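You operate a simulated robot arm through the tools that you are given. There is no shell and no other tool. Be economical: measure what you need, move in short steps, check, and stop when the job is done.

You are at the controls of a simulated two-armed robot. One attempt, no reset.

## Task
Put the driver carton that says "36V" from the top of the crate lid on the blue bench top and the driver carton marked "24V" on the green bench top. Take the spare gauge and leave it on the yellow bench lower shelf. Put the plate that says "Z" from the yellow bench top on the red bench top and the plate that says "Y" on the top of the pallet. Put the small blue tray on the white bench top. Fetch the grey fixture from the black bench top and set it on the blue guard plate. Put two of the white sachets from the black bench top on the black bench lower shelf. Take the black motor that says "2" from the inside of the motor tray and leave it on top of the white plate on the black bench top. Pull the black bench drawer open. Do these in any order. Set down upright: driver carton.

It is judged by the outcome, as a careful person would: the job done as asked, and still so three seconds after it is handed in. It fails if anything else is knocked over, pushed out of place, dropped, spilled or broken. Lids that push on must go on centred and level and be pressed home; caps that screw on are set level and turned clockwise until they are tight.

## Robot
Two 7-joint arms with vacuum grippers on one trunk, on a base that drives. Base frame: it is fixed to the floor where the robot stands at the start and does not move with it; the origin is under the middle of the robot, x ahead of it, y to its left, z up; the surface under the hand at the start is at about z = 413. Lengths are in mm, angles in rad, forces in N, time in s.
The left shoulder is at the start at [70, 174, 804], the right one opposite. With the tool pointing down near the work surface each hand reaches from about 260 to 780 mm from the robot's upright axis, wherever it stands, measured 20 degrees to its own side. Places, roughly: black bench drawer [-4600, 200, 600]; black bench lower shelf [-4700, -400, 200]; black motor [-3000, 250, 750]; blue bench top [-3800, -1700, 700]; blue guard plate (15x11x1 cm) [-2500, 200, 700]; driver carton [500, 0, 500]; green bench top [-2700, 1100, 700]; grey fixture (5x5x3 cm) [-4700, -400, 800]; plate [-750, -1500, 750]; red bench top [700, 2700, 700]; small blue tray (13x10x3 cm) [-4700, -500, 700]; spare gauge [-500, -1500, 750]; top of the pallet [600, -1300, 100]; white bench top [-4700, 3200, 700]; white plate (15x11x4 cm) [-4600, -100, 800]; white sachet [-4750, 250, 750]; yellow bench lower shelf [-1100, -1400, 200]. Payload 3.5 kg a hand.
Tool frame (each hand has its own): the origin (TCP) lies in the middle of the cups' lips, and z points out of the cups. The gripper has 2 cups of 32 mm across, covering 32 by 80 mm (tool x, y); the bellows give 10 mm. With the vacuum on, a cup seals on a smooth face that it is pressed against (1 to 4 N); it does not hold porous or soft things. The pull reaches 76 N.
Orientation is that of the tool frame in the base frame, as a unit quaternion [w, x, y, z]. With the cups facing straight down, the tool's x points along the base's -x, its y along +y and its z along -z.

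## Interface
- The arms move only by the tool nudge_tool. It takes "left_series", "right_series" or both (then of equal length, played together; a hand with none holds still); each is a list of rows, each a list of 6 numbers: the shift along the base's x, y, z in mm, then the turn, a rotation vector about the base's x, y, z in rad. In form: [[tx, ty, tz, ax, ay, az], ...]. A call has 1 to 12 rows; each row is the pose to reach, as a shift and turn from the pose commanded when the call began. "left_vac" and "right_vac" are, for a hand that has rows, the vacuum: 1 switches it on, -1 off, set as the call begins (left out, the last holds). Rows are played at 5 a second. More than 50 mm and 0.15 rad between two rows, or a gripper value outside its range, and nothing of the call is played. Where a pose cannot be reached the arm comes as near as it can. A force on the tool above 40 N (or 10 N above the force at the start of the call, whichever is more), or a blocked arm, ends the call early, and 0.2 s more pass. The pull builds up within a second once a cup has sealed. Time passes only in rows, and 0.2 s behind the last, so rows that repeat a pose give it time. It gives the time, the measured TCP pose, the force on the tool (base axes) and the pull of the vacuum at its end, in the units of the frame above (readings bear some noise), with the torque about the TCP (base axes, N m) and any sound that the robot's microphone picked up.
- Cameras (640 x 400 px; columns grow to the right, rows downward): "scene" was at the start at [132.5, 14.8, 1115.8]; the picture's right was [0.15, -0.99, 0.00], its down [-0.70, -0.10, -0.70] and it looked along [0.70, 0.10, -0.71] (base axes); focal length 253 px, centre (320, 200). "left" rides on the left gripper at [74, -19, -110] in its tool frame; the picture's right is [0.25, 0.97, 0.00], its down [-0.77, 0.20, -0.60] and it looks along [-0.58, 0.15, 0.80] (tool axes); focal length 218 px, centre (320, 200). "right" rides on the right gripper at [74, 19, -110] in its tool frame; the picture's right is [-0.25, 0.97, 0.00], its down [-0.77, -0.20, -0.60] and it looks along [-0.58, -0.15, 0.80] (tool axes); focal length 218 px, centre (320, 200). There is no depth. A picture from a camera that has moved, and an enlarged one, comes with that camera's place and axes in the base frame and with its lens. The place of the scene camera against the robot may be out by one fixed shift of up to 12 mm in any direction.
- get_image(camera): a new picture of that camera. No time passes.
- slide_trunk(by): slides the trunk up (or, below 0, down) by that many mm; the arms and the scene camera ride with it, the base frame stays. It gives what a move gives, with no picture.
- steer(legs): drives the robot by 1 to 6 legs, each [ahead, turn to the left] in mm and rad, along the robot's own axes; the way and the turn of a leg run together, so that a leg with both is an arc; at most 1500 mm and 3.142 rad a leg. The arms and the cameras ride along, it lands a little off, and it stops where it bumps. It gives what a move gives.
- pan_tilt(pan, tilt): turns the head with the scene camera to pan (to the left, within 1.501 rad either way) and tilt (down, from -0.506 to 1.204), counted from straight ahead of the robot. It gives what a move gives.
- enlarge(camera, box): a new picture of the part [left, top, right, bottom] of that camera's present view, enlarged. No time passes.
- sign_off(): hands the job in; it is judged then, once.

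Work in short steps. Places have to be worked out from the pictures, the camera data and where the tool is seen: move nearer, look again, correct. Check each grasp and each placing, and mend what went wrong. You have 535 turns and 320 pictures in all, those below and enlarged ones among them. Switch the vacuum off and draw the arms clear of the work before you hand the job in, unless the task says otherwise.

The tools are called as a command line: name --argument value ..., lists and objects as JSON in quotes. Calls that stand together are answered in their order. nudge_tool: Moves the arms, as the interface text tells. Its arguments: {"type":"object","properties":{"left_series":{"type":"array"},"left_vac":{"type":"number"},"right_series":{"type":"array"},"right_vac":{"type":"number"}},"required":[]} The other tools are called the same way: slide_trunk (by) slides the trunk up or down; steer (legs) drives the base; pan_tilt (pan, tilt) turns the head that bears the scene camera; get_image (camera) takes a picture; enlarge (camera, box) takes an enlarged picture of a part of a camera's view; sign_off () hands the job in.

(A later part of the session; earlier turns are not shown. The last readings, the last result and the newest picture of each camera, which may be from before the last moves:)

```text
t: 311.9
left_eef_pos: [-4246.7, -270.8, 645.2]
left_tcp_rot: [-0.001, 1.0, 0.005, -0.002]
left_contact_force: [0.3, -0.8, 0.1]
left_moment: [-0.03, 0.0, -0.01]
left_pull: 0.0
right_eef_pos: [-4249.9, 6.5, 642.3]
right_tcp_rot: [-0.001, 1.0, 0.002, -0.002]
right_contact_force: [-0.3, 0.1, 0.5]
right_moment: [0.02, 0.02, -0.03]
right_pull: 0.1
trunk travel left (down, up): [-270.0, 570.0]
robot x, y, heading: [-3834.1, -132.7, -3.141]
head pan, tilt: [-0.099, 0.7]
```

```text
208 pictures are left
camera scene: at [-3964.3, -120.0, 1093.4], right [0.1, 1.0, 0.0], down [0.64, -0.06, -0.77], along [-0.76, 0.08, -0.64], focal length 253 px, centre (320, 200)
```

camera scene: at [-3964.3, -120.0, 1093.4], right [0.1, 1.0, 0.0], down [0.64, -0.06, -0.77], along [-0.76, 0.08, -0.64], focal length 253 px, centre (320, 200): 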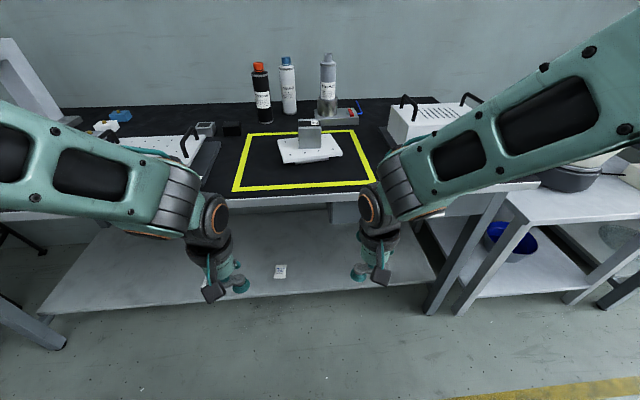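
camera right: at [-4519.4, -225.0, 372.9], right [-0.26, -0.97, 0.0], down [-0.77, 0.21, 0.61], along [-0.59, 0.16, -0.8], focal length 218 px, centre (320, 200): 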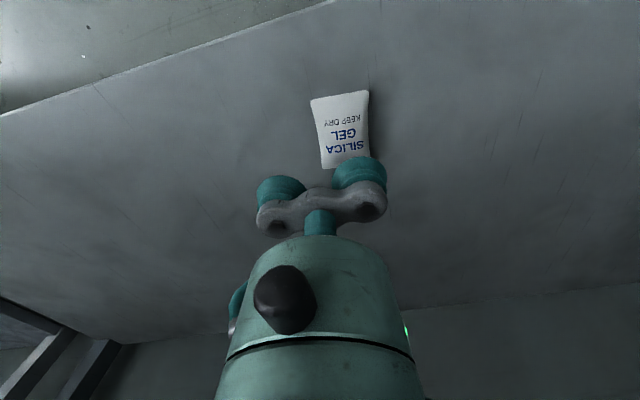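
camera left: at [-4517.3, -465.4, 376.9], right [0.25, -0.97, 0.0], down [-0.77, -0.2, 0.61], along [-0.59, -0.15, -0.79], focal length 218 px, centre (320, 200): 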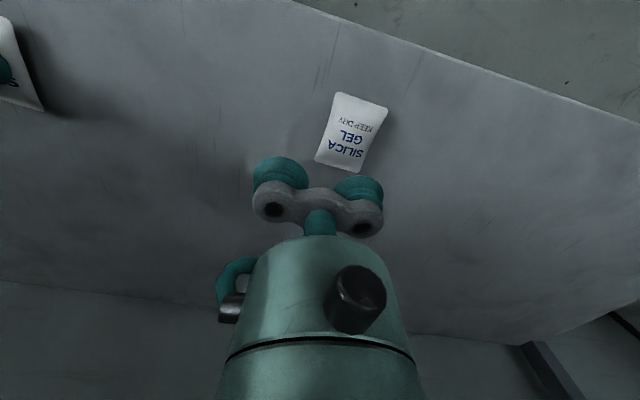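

I pitch the right tool to face the drawer (toward -x) while keeping ~80 mm short of the face.

nudge_tool --right_series '[[-6, 2, 0, 0, 0.131, 0], [-12, 4, 0, 0, 0.262, 0], [-18, 6, 0, 0, 0.393, 0], [-24, 8, 0, 0, 0.524, 0], [-30, 10, 3, 0, 0.654, 0], [-36, 12, 6, 0, 0.785, 0], [-42, 14, 8, 0, 0.916, 0], [-48, 16, 10, 0, 1.047, 0], [-54, 18, 12, 0, 1.178, 0], [-60, 18, 14, 0, 1.309, 0], [-66, 18, 16, 0, 1.44, 0], [-70, 18, 18, 0, 1.571, 0]]'

get_image --camera "right"

get_image --camera "scene"

```text
t: 314.7
left_eef_pos: [-4246.7, -271.3, 644.5]
left_tcp_rot: [-0.001, 1.0, 0.004, -0.002]
left_contact_force: [-0.2, 0.5, 0.1]
left_moment: [0.01, 0.02, 0.03]
left_pull: 0.1
right_eef_pos: [-4362.6, 63.0, 769.8]
right_tcp_rot: [0.011, 0.723, -0.049, -0.689]
right_contact_force: [-0.4, 0.0, -0.7]
right_moment: [0.0, -0.01, -0.02]
right_pull: 0.0
right hand out of reach, approached as far as the arm can: row 6, 7, 8, 9, 10, 11, 12
trunk travel left (down, up): [-270.0, 570.0]
robot x, y, heading: [-3835.4, -131.8, -3.139]
head pan, tilt: [-0.099, 0.7]
stopped in row 12 (right hand): the arm was blocked; the commanded pose is now the measured one
```

```text
207 pictures are left
camera right: at [-4250.9, 33.0, 703.6], right [-0.07, -0.94, 0.33], down [0.58, 0.23, 0.78], along [-0.81, 0.24, 0.53], focal length 218 px, centre (320, 200)
```

right: 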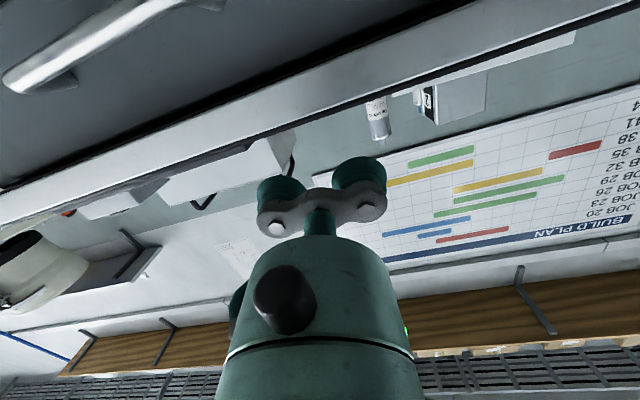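

```text
206 pictures are left
camera scene: at [-3964.3, -119.8, 1093.3], right [0.1, 1.0, 0.0], down [0.64, -0.06, -0.76], along [-0.76, 0.07, -0.64], focal length 253 px, centre (320, 200)
```

scene: 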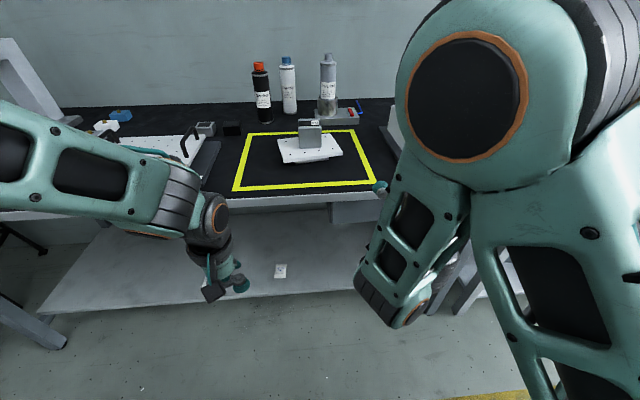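

The tool reached horizontal but too close to the body. I back up 160 mm, then extend to the right pose with the small tilt corrected.

steer --legs '[[-160, 0]]'

nudge_tool --right_series '[[-25, -8, -22, 0.02, 0.012, 0.013], [-50, -16, -44, 0.04, 0.024, 0.027], [-75, -24, -66, 0.06, 0.036, 0.04], [-95, -32, -88, 0.085, 0.048, 0.054], [-110, -38, -110, 0.085, 0.048, 0.054], [-110, -38, -110, 0.085, 0.048, 0.054]]'

get_image --camera "scene"

```text
t: 316.1
left_eef_pos: [-4085.2, -270.5, 645.3]
left_tcp_rot: [-0.001, 1.0, 0.005, -0.002]
left_contact_force: [0.9, 0.0, 0.3]
left_moment: [0.0, 0.02, 0.05]
left_pull: 0.0
right_eef_pos: [-4201.6, 65.1, 770.5]
right_tcp_rot: [0.01, 0.723, -0.049, -0.689]
right_contact_force: [-0.3, 0.7, 0.3]
right_moment: [0.01, -0.02, -0.01]
right_pull: 0.0
trunk travel left (down, up): [-270.0, 570.0]
robot x, y, heading: [-3669.3, -126.5, -3.14]
head pan, tilt: [-0.099, 0.7]
```

```text
t: 317.6
left_eef_pos: [-4086.1, -271.8, 644.6]
left_tcp_rot: [-0.001, 1.0, 0.004, -0.002]
left_contact_force: [-0.1, 0.4, 0.2]
left_moment: [0.03, 0.01, 0.01]
left_pull: 0.1
right_eef_pos: [-4313.2, 31.3, 659.8]
right_tcp_rot: [-0.002, 0.708, -0.004, -0.706]
right_contact_force: [0.2, 0.8, 0.2]
right_moment: [0.0, 0.02, 0.04]
right_pull: 0.1
trunk travel left (down, up): [-270.0, 570.0]
robot x, y, heading: [-3669.9, -131.5, -3.141]
head pan, tilt: [-0.099, 0.7]
```

```text
205 pictures are left
camera scene: at [-3803.3, -119.9, 1093.4], right [0.1, 1.0, 0.0], down [0.64, -0.06, -0.76], along [-0.76, 0.08, -0.64], focal length 253 px, centre (320, 200)
```

scene: 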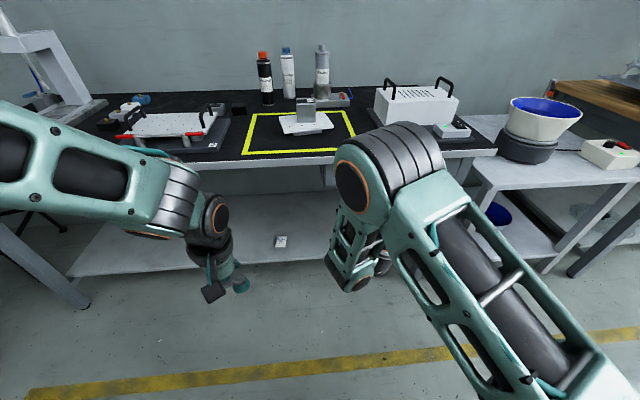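

Pose achieved. I check what the right camera sees of the drawer face.

get_image --camera "right"

get_image --camera "left"

```text
204 pictures are left
camera right: at [-4202.7, 9.9, 585.8], right [-0.01, -0.97, 0.25], down [0.6, 0.2, 0.77], along [-0.8, 0.16, 0.58], focal length 218 px, centre (320, 200)
```

right: 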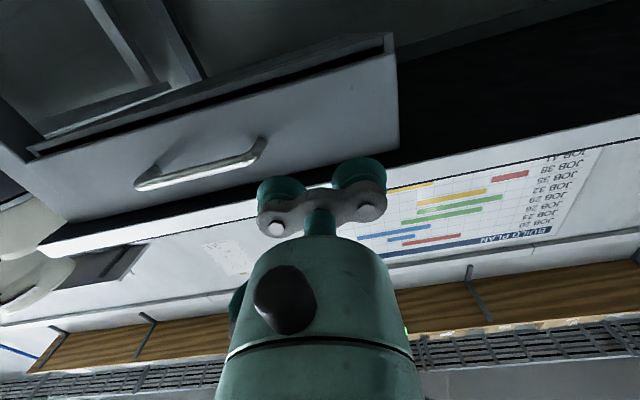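

```text
203 pictures are left
camera left: at [-4012.9, -250.9, 755.9], right [0.26, -0.97, 0.0], down [-0.77, -0.21, 0.61], along [-0.59, -0.16, -0.8], focal length 218 px, centre (320, 200)
```

left: 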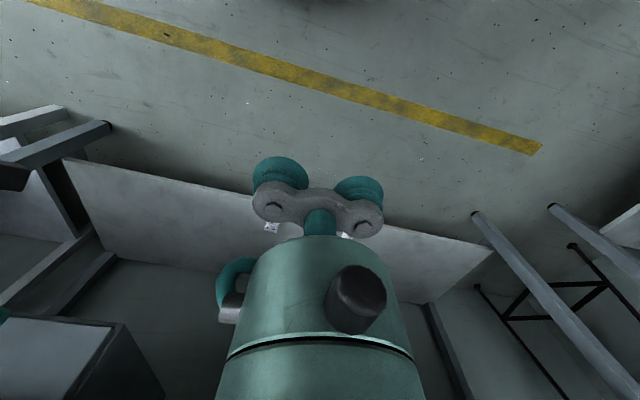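

The drawer face's free area spans y -40…85 (handle beyond), z 605–690. I aim at y=22, z=648 and press forward with vacuum on.

nudge_tool --right_series '[[-25, -5, -6, 0, 0, 0], [-50, -9, -12, 0, 0, 0], [-68, -9, -12, 0, 0, 0], [-76, -9, -12, 0, 0, 0], [-82, -9, -12, 0, 0, 0], [-87, -9, -12, 0, 0, 0], [-92, -9, -12, 0, 0, 0], [-97, -9, -12, 0, 0, 0]]' --right_vac 1

```text
t: 319.4
left_eef_pos: [-4087.3, -270.9, 645.1]
left_tcp_rot: [-0.001, 1.0, 0.004, -0.002]
left_contact_force: [-0.7, 0.2, 0.4]
left_moment: [-0.01, 0.02, 0.02]
left_pull: 0.0
right_eef_pos: [-4407.8, 16.7, 647.3]
right_tcp_rot: [0.0, 0.707, 0.001, -0.707]
right_contact_force: [0.4, 0.0, -0.8]
right_moment: [-0.03, 0.01, 0.05]
right_pull: 0.1
trunk travel left (down, up): [-270.0, 570.0]
robot x, y, heading: [-3668.4, -131.1, -3.138]
head pan, tilt: [-0.099, 0.7]
```

No contact yet; I continue forward in small steps.

nudge_tool --right_series '[[-4, 2, 0, 0, 0, 0], [-8, 4, 0, 0, 0, 0], [-12, 4, 0, 0, 0, 0], [-16, 4, 0, 0, 0, 0], [-20, 4, 0, 0, 0, 0], [-24, 4, 0, 0, 0, 0]]'

```text
t: 320.5
left_eef_pos: [-4084.1, -271.8, 646.4]
left_tcp_rot: [-0.001, 1.0, 0.004, -0.002]
left_contact_force: [-1.0, -0.3, 0.5]
left_moment: [-0.03, 0.02, 0.01]
left_pull: 0.0
right_eef_pos: [-4423.6, 20.5, 648.4]
right_tcp_rot: [-0.002, 0.708, 0.0, -0.706]
right_contact_force: [18.6, -1.1, 9.2]
right_moment: [-0.33, 0.09, -0.21]
right_pull: 75.6
trunk travel left (down, up): [-270.0, 570.0]
robot x, y, heading: [-3673.3, -127.2, 3.135]
head pan, tilt: [-0.099, 0.7]
stopped in row 5 (right hand): the force on the tool passed its limit at 46 N (the readings are from after the stop); the commanded pose is now the measured one
```

Sealed with both cups (face at ≈-4420). I pull by backing the base slowly.

steer --legs '[[-70, 0]]'

get_image --camera "right"

```text
t: 321.6
left_eef_pos: [-4014.2, -270.7, 646.4]
left_tcp_rot: [-0.001, 1.0, 0.004, -0.003]
left_contact_force: [-0.2, -0.2, 0.3]
left_moment: [0.03, -0.02, -0.03]
left_pull: 0.0
right_eef_pos: [-4353.4, 21.6, 648.4]
right_tcp_rot: [-0.002, 0.708, 0.001, -0.706]
right_contact_force: [1.5, -5.6, 18.0]
right_moment: [0.72, -0.02, -0.12]
right_pull: 75.7
trunk travel left (down, up): [-270.0, 570.0]
robot x, y, heading: [-3600.0, -129.8, 3.143]
head pan, tilt: [-0.099, 0.7]
```

```text
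202 pictures are left
camera right: at [-4243.6, 1.6, 573.9], right [0.0, -0.97, 0.25], down [0.6, 0.2, 0.77], along [-0.8, 0.15, 0.58], focal length 218 px, centre (320, 200)
```

right: 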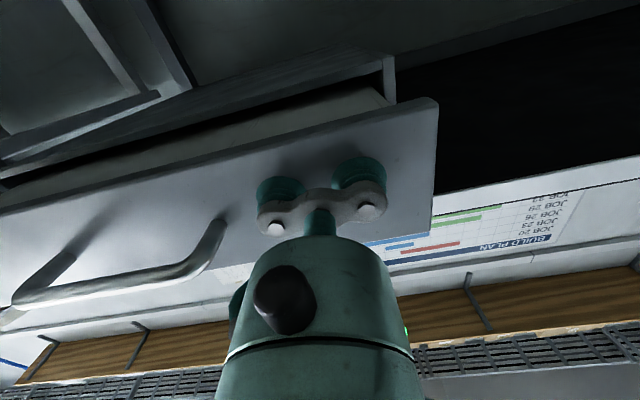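

The drawer is opening. I back another 140 mm (rear clearance still fine).

steer --legs '[[-140, 0]]'

pan_tilt --pan -0.25 --tilt 0.6

get_image --camera "scene"

```text
t: 322.9
left_eef_pos: [-3873.7, -273.3, 645.5]
left_tcp_rot: [-0.002, 1.0, 0.004, -0.003]
left_contact_force: [0.7, -0.4, -0.2]
left_moment: [-0.03, 0.01, 0.02]
left_pull: 0.1
right_eef_pos: [-4213.1, 19.1, 647.3]
right_tcp_rot: [0.0, 0.708, 0.002, -0.706]
right_contact_force: [0.9, -10.8, 13.0]
right_moment: [0.23, -0.09, -0.2]
right_pull: 75.4
trunk travel left (down, up): [-270.0, 570.0]
robot x, y, heading: [-3461.3, -133.2, 3.139]
head pan, tilt: [-0.099, 0.7]
```

```text
t: 323.6
left_eef_pos: [-3874.2, -271.6, 645.5]
left_tcp_rot: [-0.001, 1.0, 0.003, -0.001]
left_contact_force: [0.8, 0.3, -0.4]
left_moment: [-0.02, 0.02, -0.02]
left_pull: 0.1
right_eef_pos: [-4213.6, 19.8, 647.6]
right_tcp_rot: [-0.001, 0.708, 0.002, -0.706]
right_contact_force: [-0.6, -3.6, 9.8]
right_moment: [0.55, -0.13, -0.09]
right_pull: 76.3
trunk travel left (down, up): [-270.0, 570.0]
robot x, y, heading: [-3458.7, -128.4, 3.142]
head pan, tilt: [-0.25, 0.6]
```

```text
201 pictures are left
camera scene: at [-3591.3, -107.4, 1102.2], right [0.25, 0.97, 0.0], down [0.55, -0.14, -0.83], along [-0.8, 0.2, -0.56], focal length 253 px, centre (320, 200)
```

scene: 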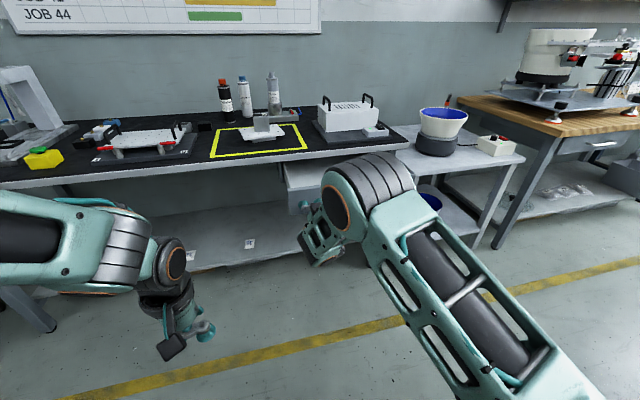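

The drawer face is now ~210 mm out. I pull a further ~110 mm with the arm to see whether it has more travel.

nudge_tool --right_series '[[20, 0, 0, 0, 0, 0], [40, 0, 0, 0, 0, 0], [60, 0, 0, 0, 0, 0], [80, 0, 0, 0, 0, 0], [100, 0, 0, 0, 0, 0], [110, 0, 0, 0, 0, 0]]'

get_image --camera "right"

```text
t: 325.0
left_eef_pos: [-3873.4, -271.7, 646.6]
left_tcp_rot: [-0.002, 1.0, 0.002, -0.003]
left_contact_force: [-0.6, 0.2, 0.3]
left_moment: [0.04, 0.0, 0.05]
left_pull: 0.3
right_eef_pos: [-4103.0, 18.6, 648.4]
right_tcp_rot: [0.0, 0.708, 0.001, -0.706]
right_contact_force: [-1.3, -9.8, 18.1]
right_moment: [-0.65, -0.21, 0.06]
right_pull: 75.5
trunk travel left (down, up): [-270.0, 570.0]
robot x, y, heading: [-3458.7, -132.8, -3.143]
head pan, tilt: [-0.25, 0.6]
```

```text
200 pictures are left
camera right: at [-3993.3, -0.2, 573.9], right [0.0, -0.97, 0.25], down [0.6, 0.2, 0.77], along [-0.8, 0.15, 0.58], focal length 218 px, centre (320, 200)
```

right: 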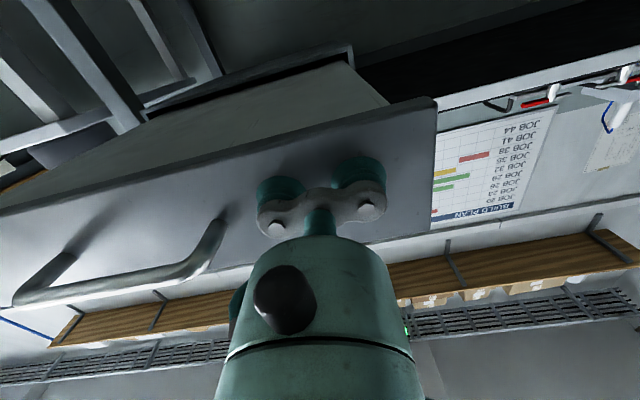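

The drawer is open ~320 mm — plenty. I release and retreat, then restore the tool to pointing down.

nudge_tool --right_series '[[0, 0, 0, 0, 0, 0], [0, 0, 0, 0, 0, 0], [0, 0, 0, 0, 0, 0], [10, -2, 0, 0, 0, 0], [30, -10, 0, 0, 0, 0], [50, -25, 10, 0, 0, 0], [60, -40, 30, 0, 0, 0], [60, -60, 60, 0, 0, 0]]' --right_vac -1

get_image --camera "scene"

```text
t: 326.8
left_eef_pos: [-3875.0, -271.8, 645.0]
left_tcp_rot: [0.0, 1.0, 0.004, -0.002]
left_contact_force: [-0.6, 0.0, -0.4]
left_moment: [0.0, -0.02, -0.03]
left_pull: 0.0
right_eef_pos: [-4043.6, -39.8, 705.5]
right_tcp_rot: [-0.001, 0.708, -0.001, -0.706]
right_contact_force: [-0.3, 0.1, 0.8]
right_moment: [0.03, -0.01, 0.01]
right_pull: 0.1
trunk travel left (down, up): [-270.0, 570.0]
robot x, y, heading: [-3458.3, -131.1, 3.143]
head pan, tilt: [-0.25, 0.6]
```

```text
199 pictures are left
camera scene: at [-3592.7, -106.7, 1102.0], right [0.25, 0.97, 0.0], down [0.55, -0.14, -0.82], along [-0.8, 0.2, -0.57], focal length 253 px, centre (320, 200)
```

scene: 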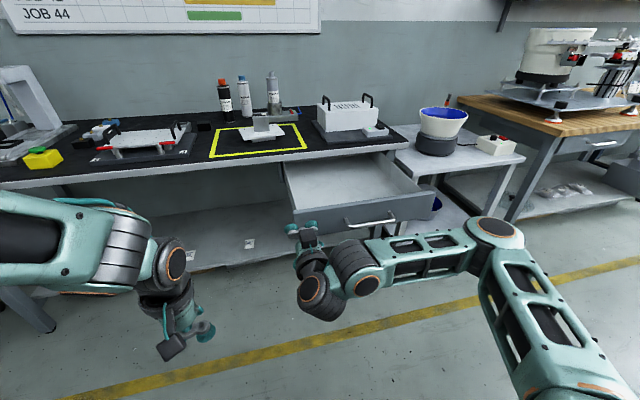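

The drawer is clearly open. I turn the right tool back to pointing down, away from the drawer.

nudge_tool --right_series '[[12, 2, 0, 0, -0.131, 0], [25, 4, 0, 0, -0.262, 0], [37, 6, 0, 0, -0.393, 0], [50, 8, 0, 0, -0.524, 0], [62, 10, 0, 0, -0.654, 0], [75, 12, 0, 0, -0.785, 0], [87, 14, 0, 0, -0.916, 0], [100, 16, 0, 0, -1.047, 0], [112, 18, 0, 0, -1.178, 0], [125, 20, 0, 0, -1.309, 0], [140, 25, 0, 0, -1.44, 0], [150, 30, 0, 0, -1.571, 0]]'

```text
t: 328.8
left_eef_pos: [-3874.3, -270.5, 644.5]
left_tcp_rot: [-0.001, 1.0, 0.004, -0.002]
left_contact_force: [-0.4, 1.1, 0.5]
left_moment: [0.04, 0.01, -0.01]
left_pull: 0.1
right_eef_pos: [-4040.9, -47.4, 546.0]
right_tcp_rot: [0.005, 0.975, -0.005, -0.223]
right_contact_force: [-1.1, -15.6, -3.3]
right_moment: [1.32, 0.27, -2.08]
right_pull: 0.1
right hand out of reach, approached as far as the arm can: row 5, 6, 7, 8, 9
trunk travel left (down, up): [-270.0, 570.0]
robot x, y, heading: [-3463.5, -130.0, 3.143]
head pan, tilt: [-0.25, 0.6]
stopped in row 9 (right hand): the force on the tool passed its limit at 91 N (the readings are from after the stop); the commanded pose is now the measured one
```

The arm met something. I look before moving again.

get_image --camera "scene"

get_image --camera "right"

```text
198 pictures are left
camera scene: at [-3592.4, -106.5, 1102.0], right [0.25, 0.97, 0.0], down [0.55, -0.14, -0.83], along [-0.8, 0.2, -0.56], focal length 253 px, centre (320, 200)
```

scene: 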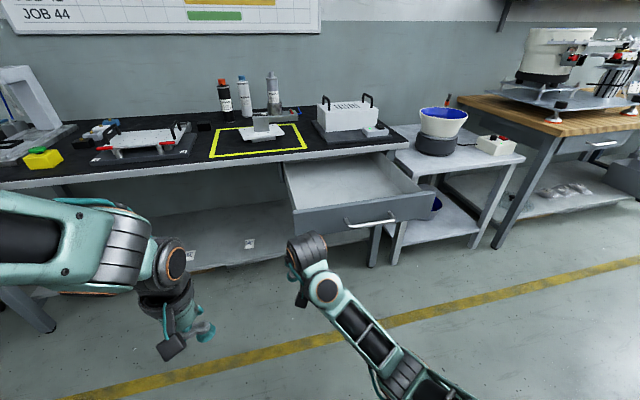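

```text
197 pictures are left
camera right: at [-3927.1, -65.3, 612.2], right [-0.23, -0.96, 0.12], down [-0.43, 0.22, 0.88], along [-0.87, 0.15, -0.46], focal length 218 px, centre (320, 200)
```

right: 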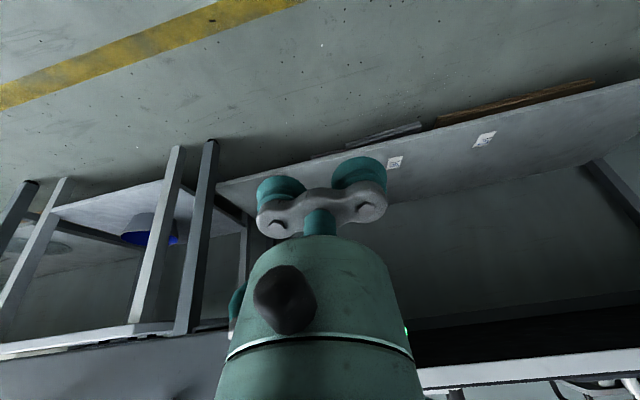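

The hand is just under the drawer's front corner; the drawer itself hasn't moved. I move it away (+x, -y) and finish the rotation.

nudge_tool --right_series '[[10, -25, 0, 0, 0, 0], [20, -50, 0, 0, 0, 0], [30, -70, 0, 0, 0, 0], [40, -70, 0, 0, -0.11, 0], [50, -70, 0, 0, -0.22, 0], [55, -70, 0, 0, -0.33, 0], [60, -70, 0, 0, -0.45, 0]]'

get_image --camera "scene"

```text
t: 330.6
left_eef_pos: [-3873.7, -270.9, 645.7]
left_tcp_rot: [-0.001, 1.0, 0.002, -0.001]
left_contact_force: [-0.8, 0.7, 0.7]
left_moment: [0.01, 0.04, 0.04]
left_pull: 0.1
right_eef_pos: [-4033.8, -183.9, 460.5]
right_tcp_rot: [-0.03, 0.999, -0.036, -0.012]
right_contact_force: [0.8, 0.3, 0.2]
right_moment: [0.02, 0.02, 0.01]
right_pull: 0.1
right hand out of reach, approached as far as the arm can: row 3, 4, 5, 6, 7
trunk travel left (down, up): [-270.0, 570.0]
robot x, y, heading: [-3459.0, -133.0, 3.14]
head pan, tilt: [-0.25, 0.6]
stopped in row 7 (right hand): the arm was blocked; the commanded pose is now the measured one
```

```text
196 pictures are left
camera scene: at [-3592.4, -105.9, 1102.0], right [0.25, 0.97, 0.0], down [0.55, -0.14, -0.82], along [-0.8, 0.2, -0.57], focal length 253 px, centre (320, 200)
```

scene: 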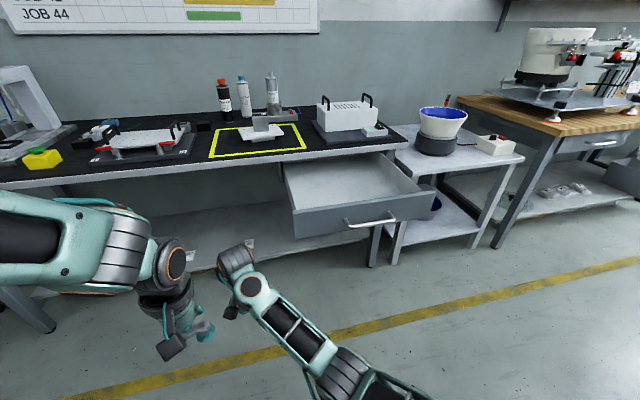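

The drawer is fine. The right arm has folded into a low-elbow pose; I try lifting it out and to its side.

nudge_tool --right_series '[[20, 30, 20, 0, 0, 0], [40, 60, 40, 0, 0, 0], [60, 90, 60, 0, 0, 0], [80, 120, 80, 0, 0, 0], [100, 150, 100, 0, 0, 0], [120, 170, 120, 0, 0, 0]]'

get_image --camera "scene"

```text
t: 332.0
left_eef_pos: [-3875.1, -270.8, 644.4]
left_tcp_rot: [-0.002, 1.0, 0.004, -0.002]
left_contact_force: [0.3, -0.5, 0.9]
left_moment: [0.01, -0.03, -0.02]
left_pull: 0.0
right_eef_pos: [-4019.9, -94.3, 407.0]
right_tcp_rot: [-0.028, 0.999, -0.032, -0.015]
right_contact_force: [-0.2, 0.1, -0.4]
right_moment: [0.01, -0.01, -0.02]
right_pull: 0.1
right hand out of reach, approached as far as the arm can: row 1, 2, 3, 4, 5, 6
trunk travel left (down, up): [-270.0, 570.0]
robot x, y, heading: [-3459.9, -132.3, 3.142]
head pan, tilt: [-0.25, 0.6]
```

```text
195 pictures are left
camera scene: at [-3592.3, -107.6, 1102.1], right [0.25, 0.97, 0.0], down [0.55, -0.14, -0.83], along [-0.8, 0.2, -0.56], focal length 253 px, centre (320, 200)
```

scene: 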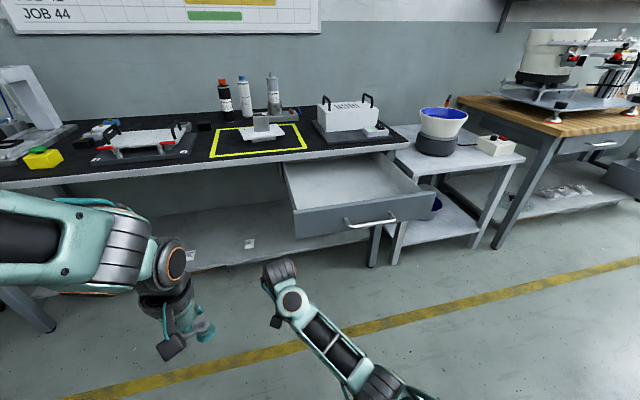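

I turn the base left into open floor so I can unfold the arm safely.

steer --legs '[[0, 1.57]]'

pan_tilt --pan -0.25 --tilt 0.8

get_image --camera "scene"

```text
t: 336.2
left_eef_pos: [-3322.8, -548.1, 644.8]
left_tcp_rot: [-0.001, 0.707, 0.707, -0.002]
left_contact_force: [-0.5, -0.3, -0.6]
left_moment: [-0.03, 0.0, 0.0]
left_pull: 0.1
right_eef_pos: [-3502.7, -692.2, 409.0]
right_tcp_rot: [-0.01, 0.732, 0.68, -0.03]
right_contact_force: [0.8, 0.3, -0.4]
right_moment: [-0.01, -0.02, 0.0]
right_pull: 0.1
trunk travel left (down, up): [-270.0, 570.0]
robot x, y, heading: [-3456.8, -133.6, -1.581]
head pan, tilt: [-0.25, 0.6]
```

```text
t: 336.9
left_eef_pos: [-3322.3, -548.9, 644.4]
left_tcp_rot: [0.001, 0.708, 0.707, -0.002]
left_contact_force: [-0.1, 0.0, 0.8]
left_moment: [0.0, 0.04, -0.04]
left_pull: 0.1
right_eef_pos: [-3501.8, -690.3, 408.6]
right_tcp_rot: [-0.01, 0.733, 0.68, -0.029]
right_contact_force: [-0.1, 0.4, -0.8]
right_moment: [0.0, 0.02, 0.0]
right_pull: 0.0
trunk travel left (down, up): [-270.0, 570.0]
robot x, y, heading: [-3462.1, -130.1, -1.587]
head pan, tilt: [-0.25, 0.799]
```

```text
194 pictures are left
camera scene: at [-3477.9, -256.6, 1085.2], right [-0.97, 0.26, 0.0], down [0.18, 0.69, -0.7], along [-0.18, -0.67, -0.72], focal length 253 px, centre (320, 200)
```

scene: 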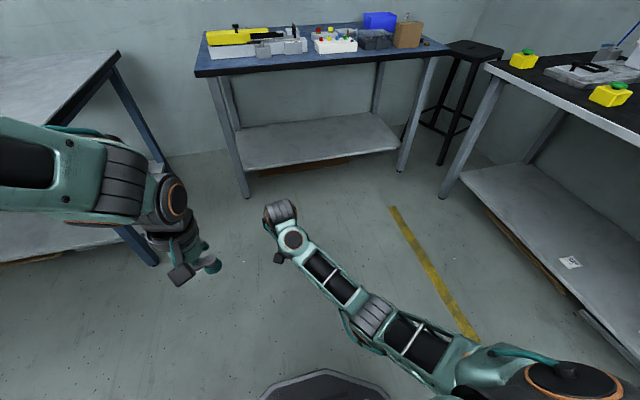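

Now facing open floor. I extend the right hand far forward to straighten the arm, from which it can come back elbow-up.

nudge_tool --right_series '[[-10, -35, -20, 0, 0, 0], [-20, -70, -40, 0, 0, 0], [-30, -110, -60, 0, 0, 0], [-40, -150, -80, 0, 0, 0], [-50, -190, -90, 0, 0, 0], [-60, -230, -100, 0, 0, 0], [-70, -265, -100, 0, 0, 0], [-80, -300, -100, 0, 0, 0], [-80, -300, -100, 0, 0, 0]]'

get_image --camera "scene"

```text
t: 337.2
left_eef_pos: [-3322.3, -549.5, 645.7]
left_tcp_rot: [0.0, 0.708, 0.706, -0.001]
left_contact_force: [0.3, 0.3, 0.1]
left_moment: [-0.01, 0.03, -0.02]
left_pull: 0.1
right_eef_pos: [-3504.5, -701.9, 402.5]
right_tcp_rot: [-0.009, 0.741, 0.671, -0.028]
right_contact_force: [0.1, -1.0, -0.5]
right_moment: [0.03, 0.1, -0.07]
right_pull: 0.0
right hand out of reach, approached as far as the arm can: row 1
trunk travel left (down, up): [-270.0, 570.0]
robot x, y, heading: [-3457.8, -134.0, -1.579]
head pan, tilt: [-0.25, 0.799]
stopped in row 1 (right hand): the force on the tool passed its limit at 142 N (the readings are from after the stop); the commanded pose is now the measured one
```

```text
193 pictures are left
camera scene: at [-3477.9, -256.8, 1085.1], right [-0.97, 0.26, 0.0], down [0.18, 0.69, -0.7], along [-0.18, -0.67, -0.72], focal length 253 px, centre (320, 200)
```

scene: 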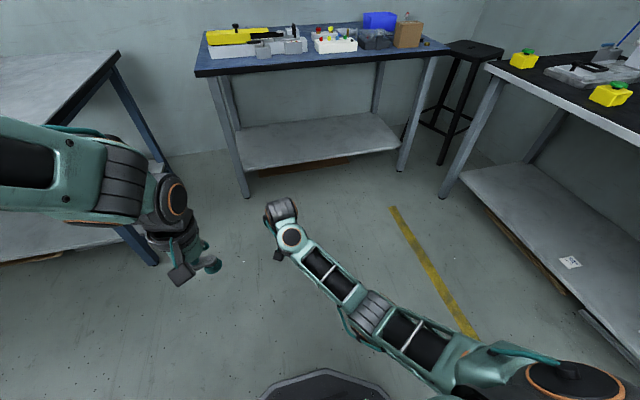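

Commanded pose is now the measured one. I extend again in smaller steps.

nudge_tool --right_series '[[-5, -12, 0, 0, 0, 0], [-10, -24, 0, 0, 0, 0], [-15, -36, 0, 0, 0, 0], [-20, -48, 0, 0, 0, 0], [-25, -60, 0, 0, 0, 0], [-30, -72, 0, 0, 0, 0], [-40, -84, 0, 0, 0, 0], [-50, -96, 0, 0, 0, 0]]'

get_image --camera "scene"

```text
t: 337.5
left_eef_pos: [-3322.5, -547.8, 644.8]
left_tcp_rot: [0.001, 0.708, 0.706, -0.002]
left_contact_force: [-0.1, -0.3, -0.3]
left_moment: [0.01, 0.01, 0.0]
left_pull: 0.1
right_eef_pos: [-3507.0, -706.8, 401.9]
right_tcp_rot: [-0.01, 0.745, 0.667, -0.028]
right_contact_force: [9.1, -2.3, -6.2]
right_moment: [-0.25, 1.31, -0.78]
right_pull: 0.1
trunk travel left (down, up): [-270.0, 570.0]
robot x, y, heading: [-3458.8, -133.2, -1.581]
head pan, tilt: [-0.25, 0.799]
stopped in row 1 (right hand): the force on the tool passed its limit at 71 N (the readings are from after the stop); the commanded pose is now the measured one
```

```text
192 pictures are left
camera scene: at [-3477.9, -256.7, 1085.1], right [-0.97, 0.26, 0.0], down [0.18, 0.69, -0.7], along [-0.18, -0.67, -0.72], focal length 253 px, centre (320, 200)
```

scene: 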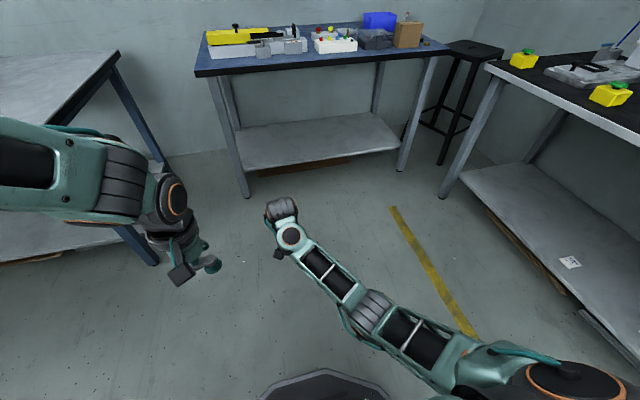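

Something touches the gripper. I look through the right camera.

get_image --camera "right"

get_image --camera "left"

enlarge --camera "scene" --box '[220, 170, 420, 300]'

```text
191 pictures are left
camera right: at [-3473.4, -633.0, 508.0], right [0.93, -0.36, -0.04], down [-0.25, -0.73, 0.64], along [-0.26, -0.58, -0.77], focal length 218 px, centre (320, 200)
```

right: 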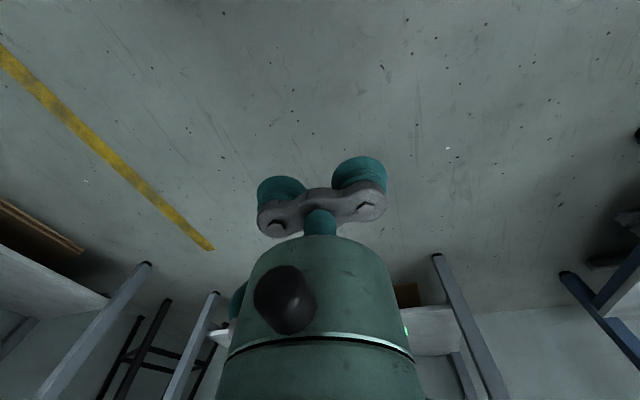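

```text
190 pictures are left
camera left: at [-3341.8, -473.5, 756.0], right [0.97, 0.25, 0.0], down [0.2, -0.77, 0.61], along [0.15, -0.59, -0.8], focal length 218 px, centre (320, 200)
```

left: 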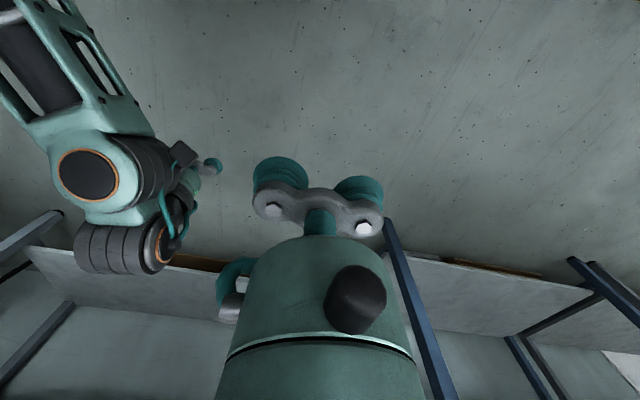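

```text
3.08 times, centred on (320, 235) of scene
camera zoom: at [-3477.9, -256.7, 1085.1], right [-0.97, 0.26, 0.0], down [0.18, 0.69, -0.7], along [-0.18, -0.67, -0.72], focal length 777 px, centre (320, 92)
```

zoom: 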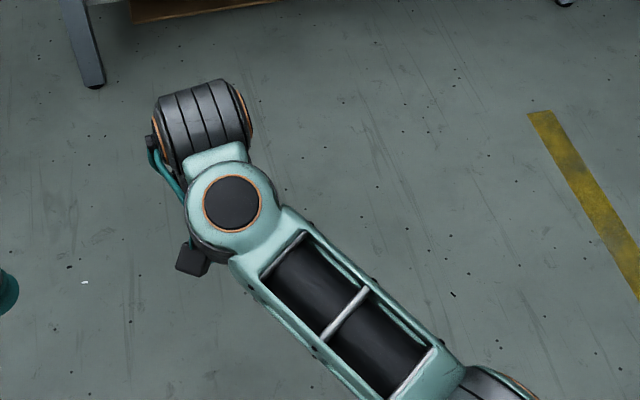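

The wrist has folded onto the forearm. I undo it the way it came: pitch the tool back up to horizontal while raising it.

nudge_tool --right_series '[[-2, 0, 10, -0.1, 0, 0], [-5, 0, 25, -0.2, 0, 0], [-10, 0, 45, -0.32, 0, 0], [-15, 0, 65, -0.45, 0, 0], [-20, 0, 90, -0.58, 0, 0], [-25, 0, 115, -0.71, 0, 0], [-30, 0, 140, -0.84, 0, 0], [-35, 0, 165, -0.97, 0, 0], [-40, 0, 190, -1.1, 0, 0], [-45, 0, 215, -1.23, 0, 0], [-50, 0, 240, -1.37, 0, 0], [-55, 0, 260, -1.5, 0, 0]]'

get_image --camera "scene"

```text
t: 340.1
left_eef_pos: [-3322.5, -548.1, 644.0]
left_tcp_rot: [0.001, 0.708, 0.706, -0.001]
left_contact_force: [0.0, 0.2, -1.0]
left_moment: [-0.01, -0.03, -0.01]
left_pull: 0.1
right_eef_pos: [-3560.6, -706.4, 663.0]
right_tcp_rot: [0.501, 0.551, 0.469, -0.475]
right_contact_force: [-0.2, 0.4, 0.3]
right_moment: [0.03, 0.01, 0.03]
right_pull: 0.1
trunk travel left (down, up): [-270.0, 570.0]
robot x, y, heading: [-3457.0, -134.9, -1.584]
head pan, tilt: [-0.25, 0.799]
```

```text
188 pictures are left
camera scene: at [-3477.6, -256.3, 1085.1], right [-0.97, 0.26, 0.0], down [0.18, 0.69, -0.7], along [-0.18, -0.67, -0.72], focal length 253 px, centre (320, 200)
```

scene: 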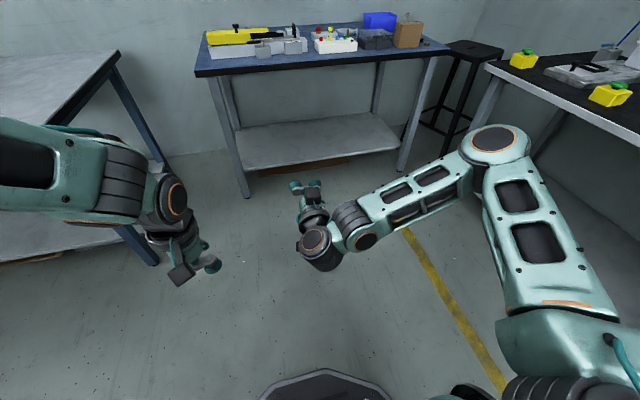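

Unfolded. Now I raise the hand further and pull it in so the elbow comes up, before pitching down again.

nudge_tool --right_series '[[-20, 5, 30, 0, 0, 0], [-40, 10, 60, 0, 0, 0], [-60, 20, 90, 0, 0, 0], [-80, 30, 120, 0, 0, 0], [-95, 40, 150, 0, 0, 0], [-95, 50, 180, 0, 0, 0], [-95, 60, 210, 0, 0, 0], [-95, 60, 210, 0, 0, 0]]'

get_image --camera "scene"

```text
t: 341.9
left_eef_pos: [-3322.6, -549.7, 645.0]
left_tcp_rot: [0.001, 0.707, 0.707, -0.002]
left_contact_force: [0.1, -0.5, 0.7]
left_moment: [0.0, -0.01, 0.03]
left_pull: 0.1
right_eef_pos: [-3656.3, -647.1, 873.5]
right_tcp_rot: [0.5, 0.551, 0.469, -0.475]
right_contact_force: [-0.5, -0.6, 0.1]
right_moment: [0.0, 0.03, 0.0]
right_pull: 0.1
trunk travel left (down, up): [-270.0, 570.0]
robot x, y, heading: [-3456.9, -131.5, -1.584]
head pan, tilt: [-0.25, 0.799]
```

```text
187 pictures are left
camera scene: at [-3478.2, -256.7, 1085.1], right [-0.97, 0.26, 0.0], down [0.18, 0.69, -0.7], along [-0.18, -0.67, -0.72], focal length 253 px, centre (320, 200)
```

scene: 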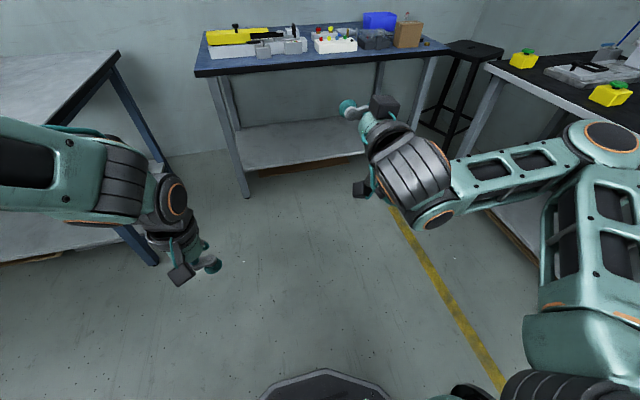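

I pitch down partially here and see how the arm resolves.

nudge_tool --right_series '[[0, 0, 0, 0.13, 0, 0], [0, 0, 0, 0.26, 0, 0], [0, 10, 0, 0.39, 0, 0], [0, 15, 0, 0.52, 0, 0], [0, 20, 0, 0.65, 0, 0], [0, 25, 0, 0.78, 0, 0]]'

get_image --camera "scene"

```text
t: 343.4
left_eef_pos: [-3322.9, -549.7, 644.5]
left_tcp_rot: [0.001, 0.709, 0.705, -0.002]
left_contact_force: [-0.4, 0.1, 0.1]
left_moment: [0.01, 0.0, -0.01]
left_pull: 0.1
right_eef_pos: [-3580.6, -747.2, 695.9]
right_tcp_rot: [0.258, 0.649, 0.64, -0.32]
right_contact_force: [22.9, -23.6, -9.2]
right_moment: [-0.82, 0.68, -3.96]
right_pull: 0.1
right hand out of reach, approached as far as the arm can: row 2, 3, 4, 5, 6
trunk travel left (down, up): [-270.0, 570.0]
robot x, y, heading: [-3456.0, -134.3, -1.579]
head pan, tilt: [-0.25, 0.799]
stopped in row 6 (right hand): the force on the tool passed its limit at 223 N (the readings are from after the stop); the commanded pose is now the measured one
```

```text
186 pictures are left
camera scene: at [-3478.1, -257.6, 1085.0], right [-0.97, 0.25, 0.0], down [0.18, 0.69, -0.7], along [-0.18, -0.67, -0.72], focal length 253 px, centre (320, 200)
```

scene: 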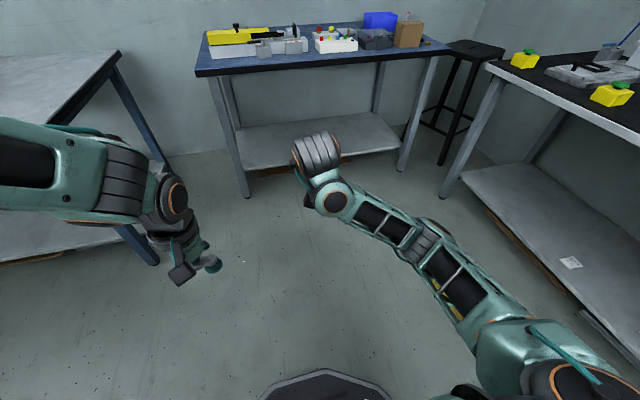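

Same fold. I go back to horizontal, then carry the hand far to the right so the elbow ends up above the wrist, and pitch down there.

nudge_tool --right_series '[[-5, 5, 20, -0.12, 0, 0], [-10, 10, 40, -0.24, 0, 0], [-20, 20, 60, -0.36, 0, 0], [-30, 30, 80, -0.48, 0, 0], [-40, 40, 100, -0.6, 0, 0], [-60, 60, 110, -0.72, 0, 0], [-80, 80, 110, -0.84, 0, 0], [-110, 100, 100, -0.84, 0, 0], [-140, 110, 90, -0.84, 0, 0], [-180, 120, 70, -0.84, 0, 0], [-220, 130, 50, -0.84, 0, 0], [-260, 140, 30, -0.84, 0, 0]]'

get_image --camera "scene"

```text
t: 346.0
left_eef_pos: [-3322.5, -548.0, 645.4]
left_tcp_rot: [0.0, 0.708, 0.706, -0.002]
left_contact_force: [-1.0, 0.0, -0.7]
left_moment: [0.0, 0.01, 0.02]
left_pull: 0.1
right_eef_pos: [-3847.1, -620.8, 721.9]
right_tcp_rot: [-0.5, -0.488, -0.454, 0.553]
right_contact_force: [0.3, 0.7, 0.9]
right_moment: [-0.01, -0.01, 0.04]
right_pull: 0.0
right hand out of reach, approached as far as the arm can: row 8, 9, 10, 11, 12
trunk travel left (down, up): [-270.0, 570.0]
robot x, y, heading: [-3459.0, -132.0, -1.579]
head pan, tilt: [-0.25, 0.799]
```

```text
185 pictures are left
camera scene: at [-3478.5, -256.4, 1085.3], right [-0.97, 0.26, 0.0], down [0.18, 0.69, -0.7], along [-0.18, -0.67, -0.72], focal length 253 px, centre (320, 200)
```

scene: 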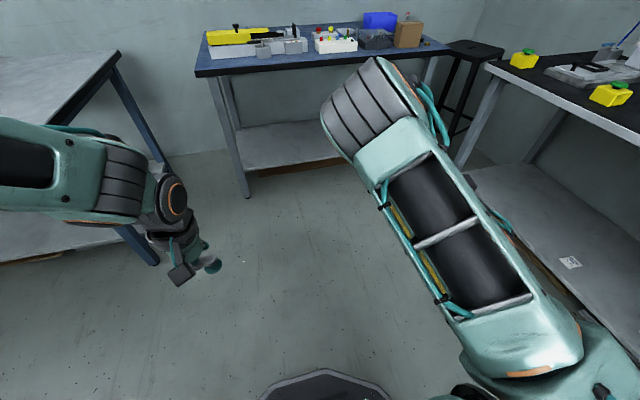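

Now the elbow is up. I pitch the tool down from here.

nudge_tool --right_series '[[0, 0, 0, 0.14, -0.007, 0.004], [0, 0, 0, 0.28, -0.014, 0.008], [0, 0, 0, 0.42, -0.021, 0.012], [0, 0, 0, 0.56, -0.028, 0.016], [0, 0, 0, 0.7, -0.035, 0.02], [0, 0, 0, 0.84, -0.042, 0.025]]'

get_image --camera "scene"

```text
t: 347.4
left_eef_pos: [-3322.8, -548.4, 644.9]
left_tcp_rot: [0.001, 0.708, 0.706, -0.002]
left_contact_force: [0.1, 0.1, 0.5]
left_moment: [0.0, -0.01, 0.0]
left_pull: 0.0
right_eef_pos: [-3854.4, -590.4, 638.5]
right_tcp_rot: [0.287, 0.646, 0.627, -0.327]
right_contact_force: [0.0, -0.2, -0.3]
right_moment: [-0.01, 0.02, 0.0]
right_pull: 0.1
right hand out of reach, approached as far as the arm can: row 1, 2, 3, 4, 5, 6
trunk travel left (down, up): [-270.0, 570.0]
robot x, y, heading: [-3457.9, -132.9, -1.584]
head pan, tilt: [-0.25, 0.799]
```

```text
184 pictures are left
camera scene: at [-3478.0, -256.8, 1085.2], right [-0.97, 0.26, 0.0], down [0.18, 0.69, -0.7], along [-0.18, -0.67, -0.72], focal length 253 px, centre (320, 200)
```

scene: 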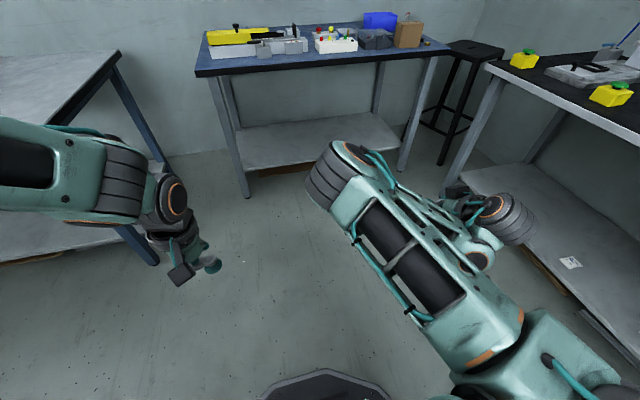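

I continue pitching down and look again.

nudge_tool --right_series '[[0, 0, 0, 0.14, -0.007, 0.004], [0, 0, 0, 0.28, -0.014, 0.008], [0, 0, 0, 0.42, -0.021, 0.012], [0, 0, 0, 0.56, -0.028, 0.016], [0, 0, 0, 0.7, -0.035, 0.02], [0, 0, 0, 0.84, -0.042, 0.025]]'

get_image --camera "scene"

```text
t: 348.8
left_eef_pos: [-3322.0, -548.0, 645.0]
left_tcp_rot: [0.001, 0.708, 0.706, -0.002]
left_contact_force: [0.0, 0.8, 0.5]
left_moment: [0.0, 0.0, 0.0]
left_pull: 0.0
right_eef_pos: [-3853.9, -448.5, 444.5]
right_tcp_rot: [0.087, 0.698, 0.698, -0.133]
right_contact_force: [-0.7, -0.5, -0.2]
right_moment: [-0.01, 0.05, -0.02]
right_pull: 0.0
right hand out of reach, approached as far as the arm can: row 1, 2, 3, 4, 5, 6
trunk travel left (down, up): [-270.0, 570.0]
robot x, y, heading: [-3459.5, -126.9, -1.577]
head pan, tilt: [-0.25, 0.799]
```

```text
183 pictures are left
camera scene: at [-3477.7, -256.7, 1085.2], right [-0.97, 0.26, 0.0], down [0.18, 0.69, -0.7], along [-0.18, -0.67, -0.72], focal length 253 px, centre (320, 200)
```

scene: 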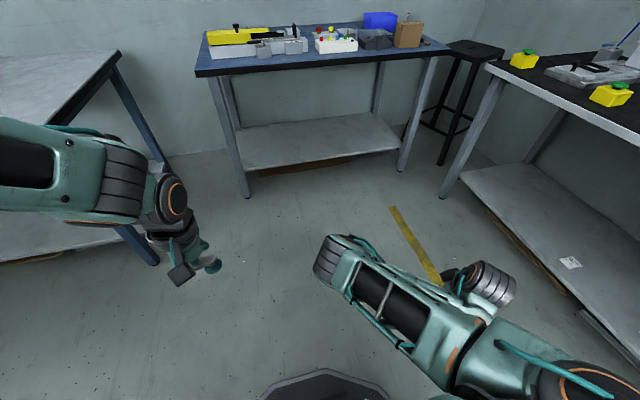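

The left arm can do everything that remains, but I try once to bring the right hand to its usual ready pose.

nudge_tool --right_series '[[20, -15, 15, 0.05, -0.02, 0], [40, -30, 30, 0.1, -0.03, 0], [65, -45, 45, 0.15, -0.05, 0], [90, -60, 60, 0.2, -0.07, 0], [115, -75, 75, 0.25, -0.07, 0], [140, -90, 100, 0.3, -0.07, 0], [165, -105, 120, 0.3, -0.07, 0], [190, -115, 140, 0.3, -0.07, 0], [220, -120, 160, 0.3, -0.07, 0]]'

get_image --camera "scene"

```text
t: 350.8
left_eef_pos: [-3322.8, -548.5, 645.6]
left_tcp_rot: [0.001, 0.708, 0.707, -0.002]
left_contact_force: [-0.5, 0.6, 1.0]
left_moment: [0.02, -0.02, 0.01]
left_pull: 0.0
right_eef_pos: [-3837.5, -380.4, 397.1]
right_tcp_rot: [0.047, 0.706, 0.705, -0.049]
right_contact_force: [-0.7, 0.1, 0.2]
right_moment: [-0.03, 0.03, 0.03]
right_pull: 0.1
right hand out of reach, approached as far as the arm can: row 1, 2, 3, 4, 5, 6, 7, 8, 9
trunk travel left (down, up): [-270.0, 570.0]
robot x, y, heading: [-3458.6, -128.4, -1.581]
head pan, tilt: [-0.25, 0.799]
```

```text
182 pictures are left
camera scene: at [-3477.8, -256.6, 1085.1], right [-0.97, 0.26, 0.0], down [0.18, 0.69, -0.7], along [-0.18, -0.67, -0.72], focal length 253 px, centre (320, 200)
```

scene: 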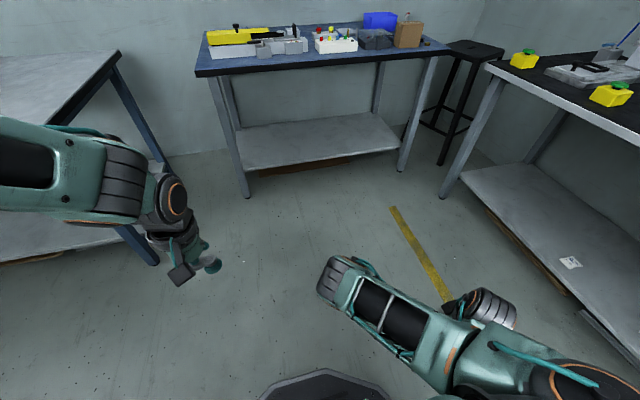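

I try letting the wrist unwind by yawing the tool, which may free the elbow.

nudge_tool --right_series '[[0, 0, 0, 0, 0, 0.14], [0, 0, 0, 0, 0, 0.28], [0, 0, 0, 0, 0, 0.42], [0, 0, 0, 0, 0, 0.56], [0, 0, 0, 0, 0, 0.7], [0, 0, 0, 0, 0, 0.84], [0, 0, 0, 0, 0, 0.98], [0, 0, 0, 0, 0, 1.12], [0, 0, 0, 0, 0, 1.26], [0, 0, 0, 0, 0, 1.4]]'

get_image --camera "scene"

```text
t: 353.0
left_eef_pos: [-3322.9, -547.1, 645.5]
left_tcp_rot: [0.0, 0.708, 0.706, -0.002]
left_contact_force: [0.1, -0.6, -0.5]
left_moment: [-0.01, 0.0, 0.0]
left_pull: 0.1
right_eef_pos: [-3809.5, -338.9, 369.0]
right_tcp_rot: [0.051, 0.089, 0.994, -0.022]
right_contact_force: [0.1, 0.7, -0.2]
right_moment: [0.0, 0.02, 0.02]
right_pull: 0.2
right hand out of reach, approached as far as the arm can: row 1, 2, 3, 4, 5, 6, 7, 8, 9, 10
trunk travel left (down, up): [-270.0, 570.0]
robot x, y, heading: [-3461.0, -131.5, -1.579]
head pan, tilt: [-0.25, 0.799]
```

```text
181 pictures are left
camera scene: at [-3477.9, -256.7, 1085.1], right [-0.97, 0.26, 0.0], down [0.18, 0.69, -0.7], along [-0.18, -0.67, -0.72], focal length 253 px, centre (320, 200)
```

scene: 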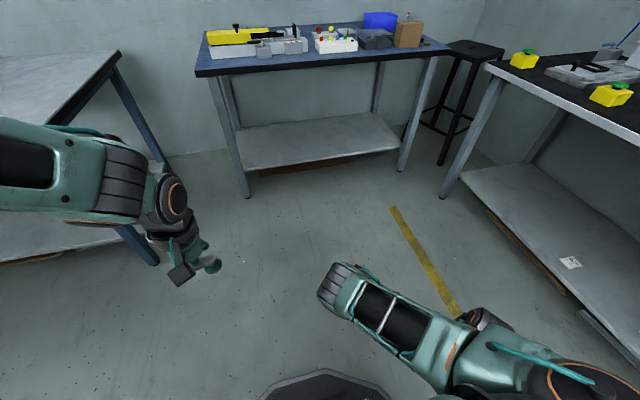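

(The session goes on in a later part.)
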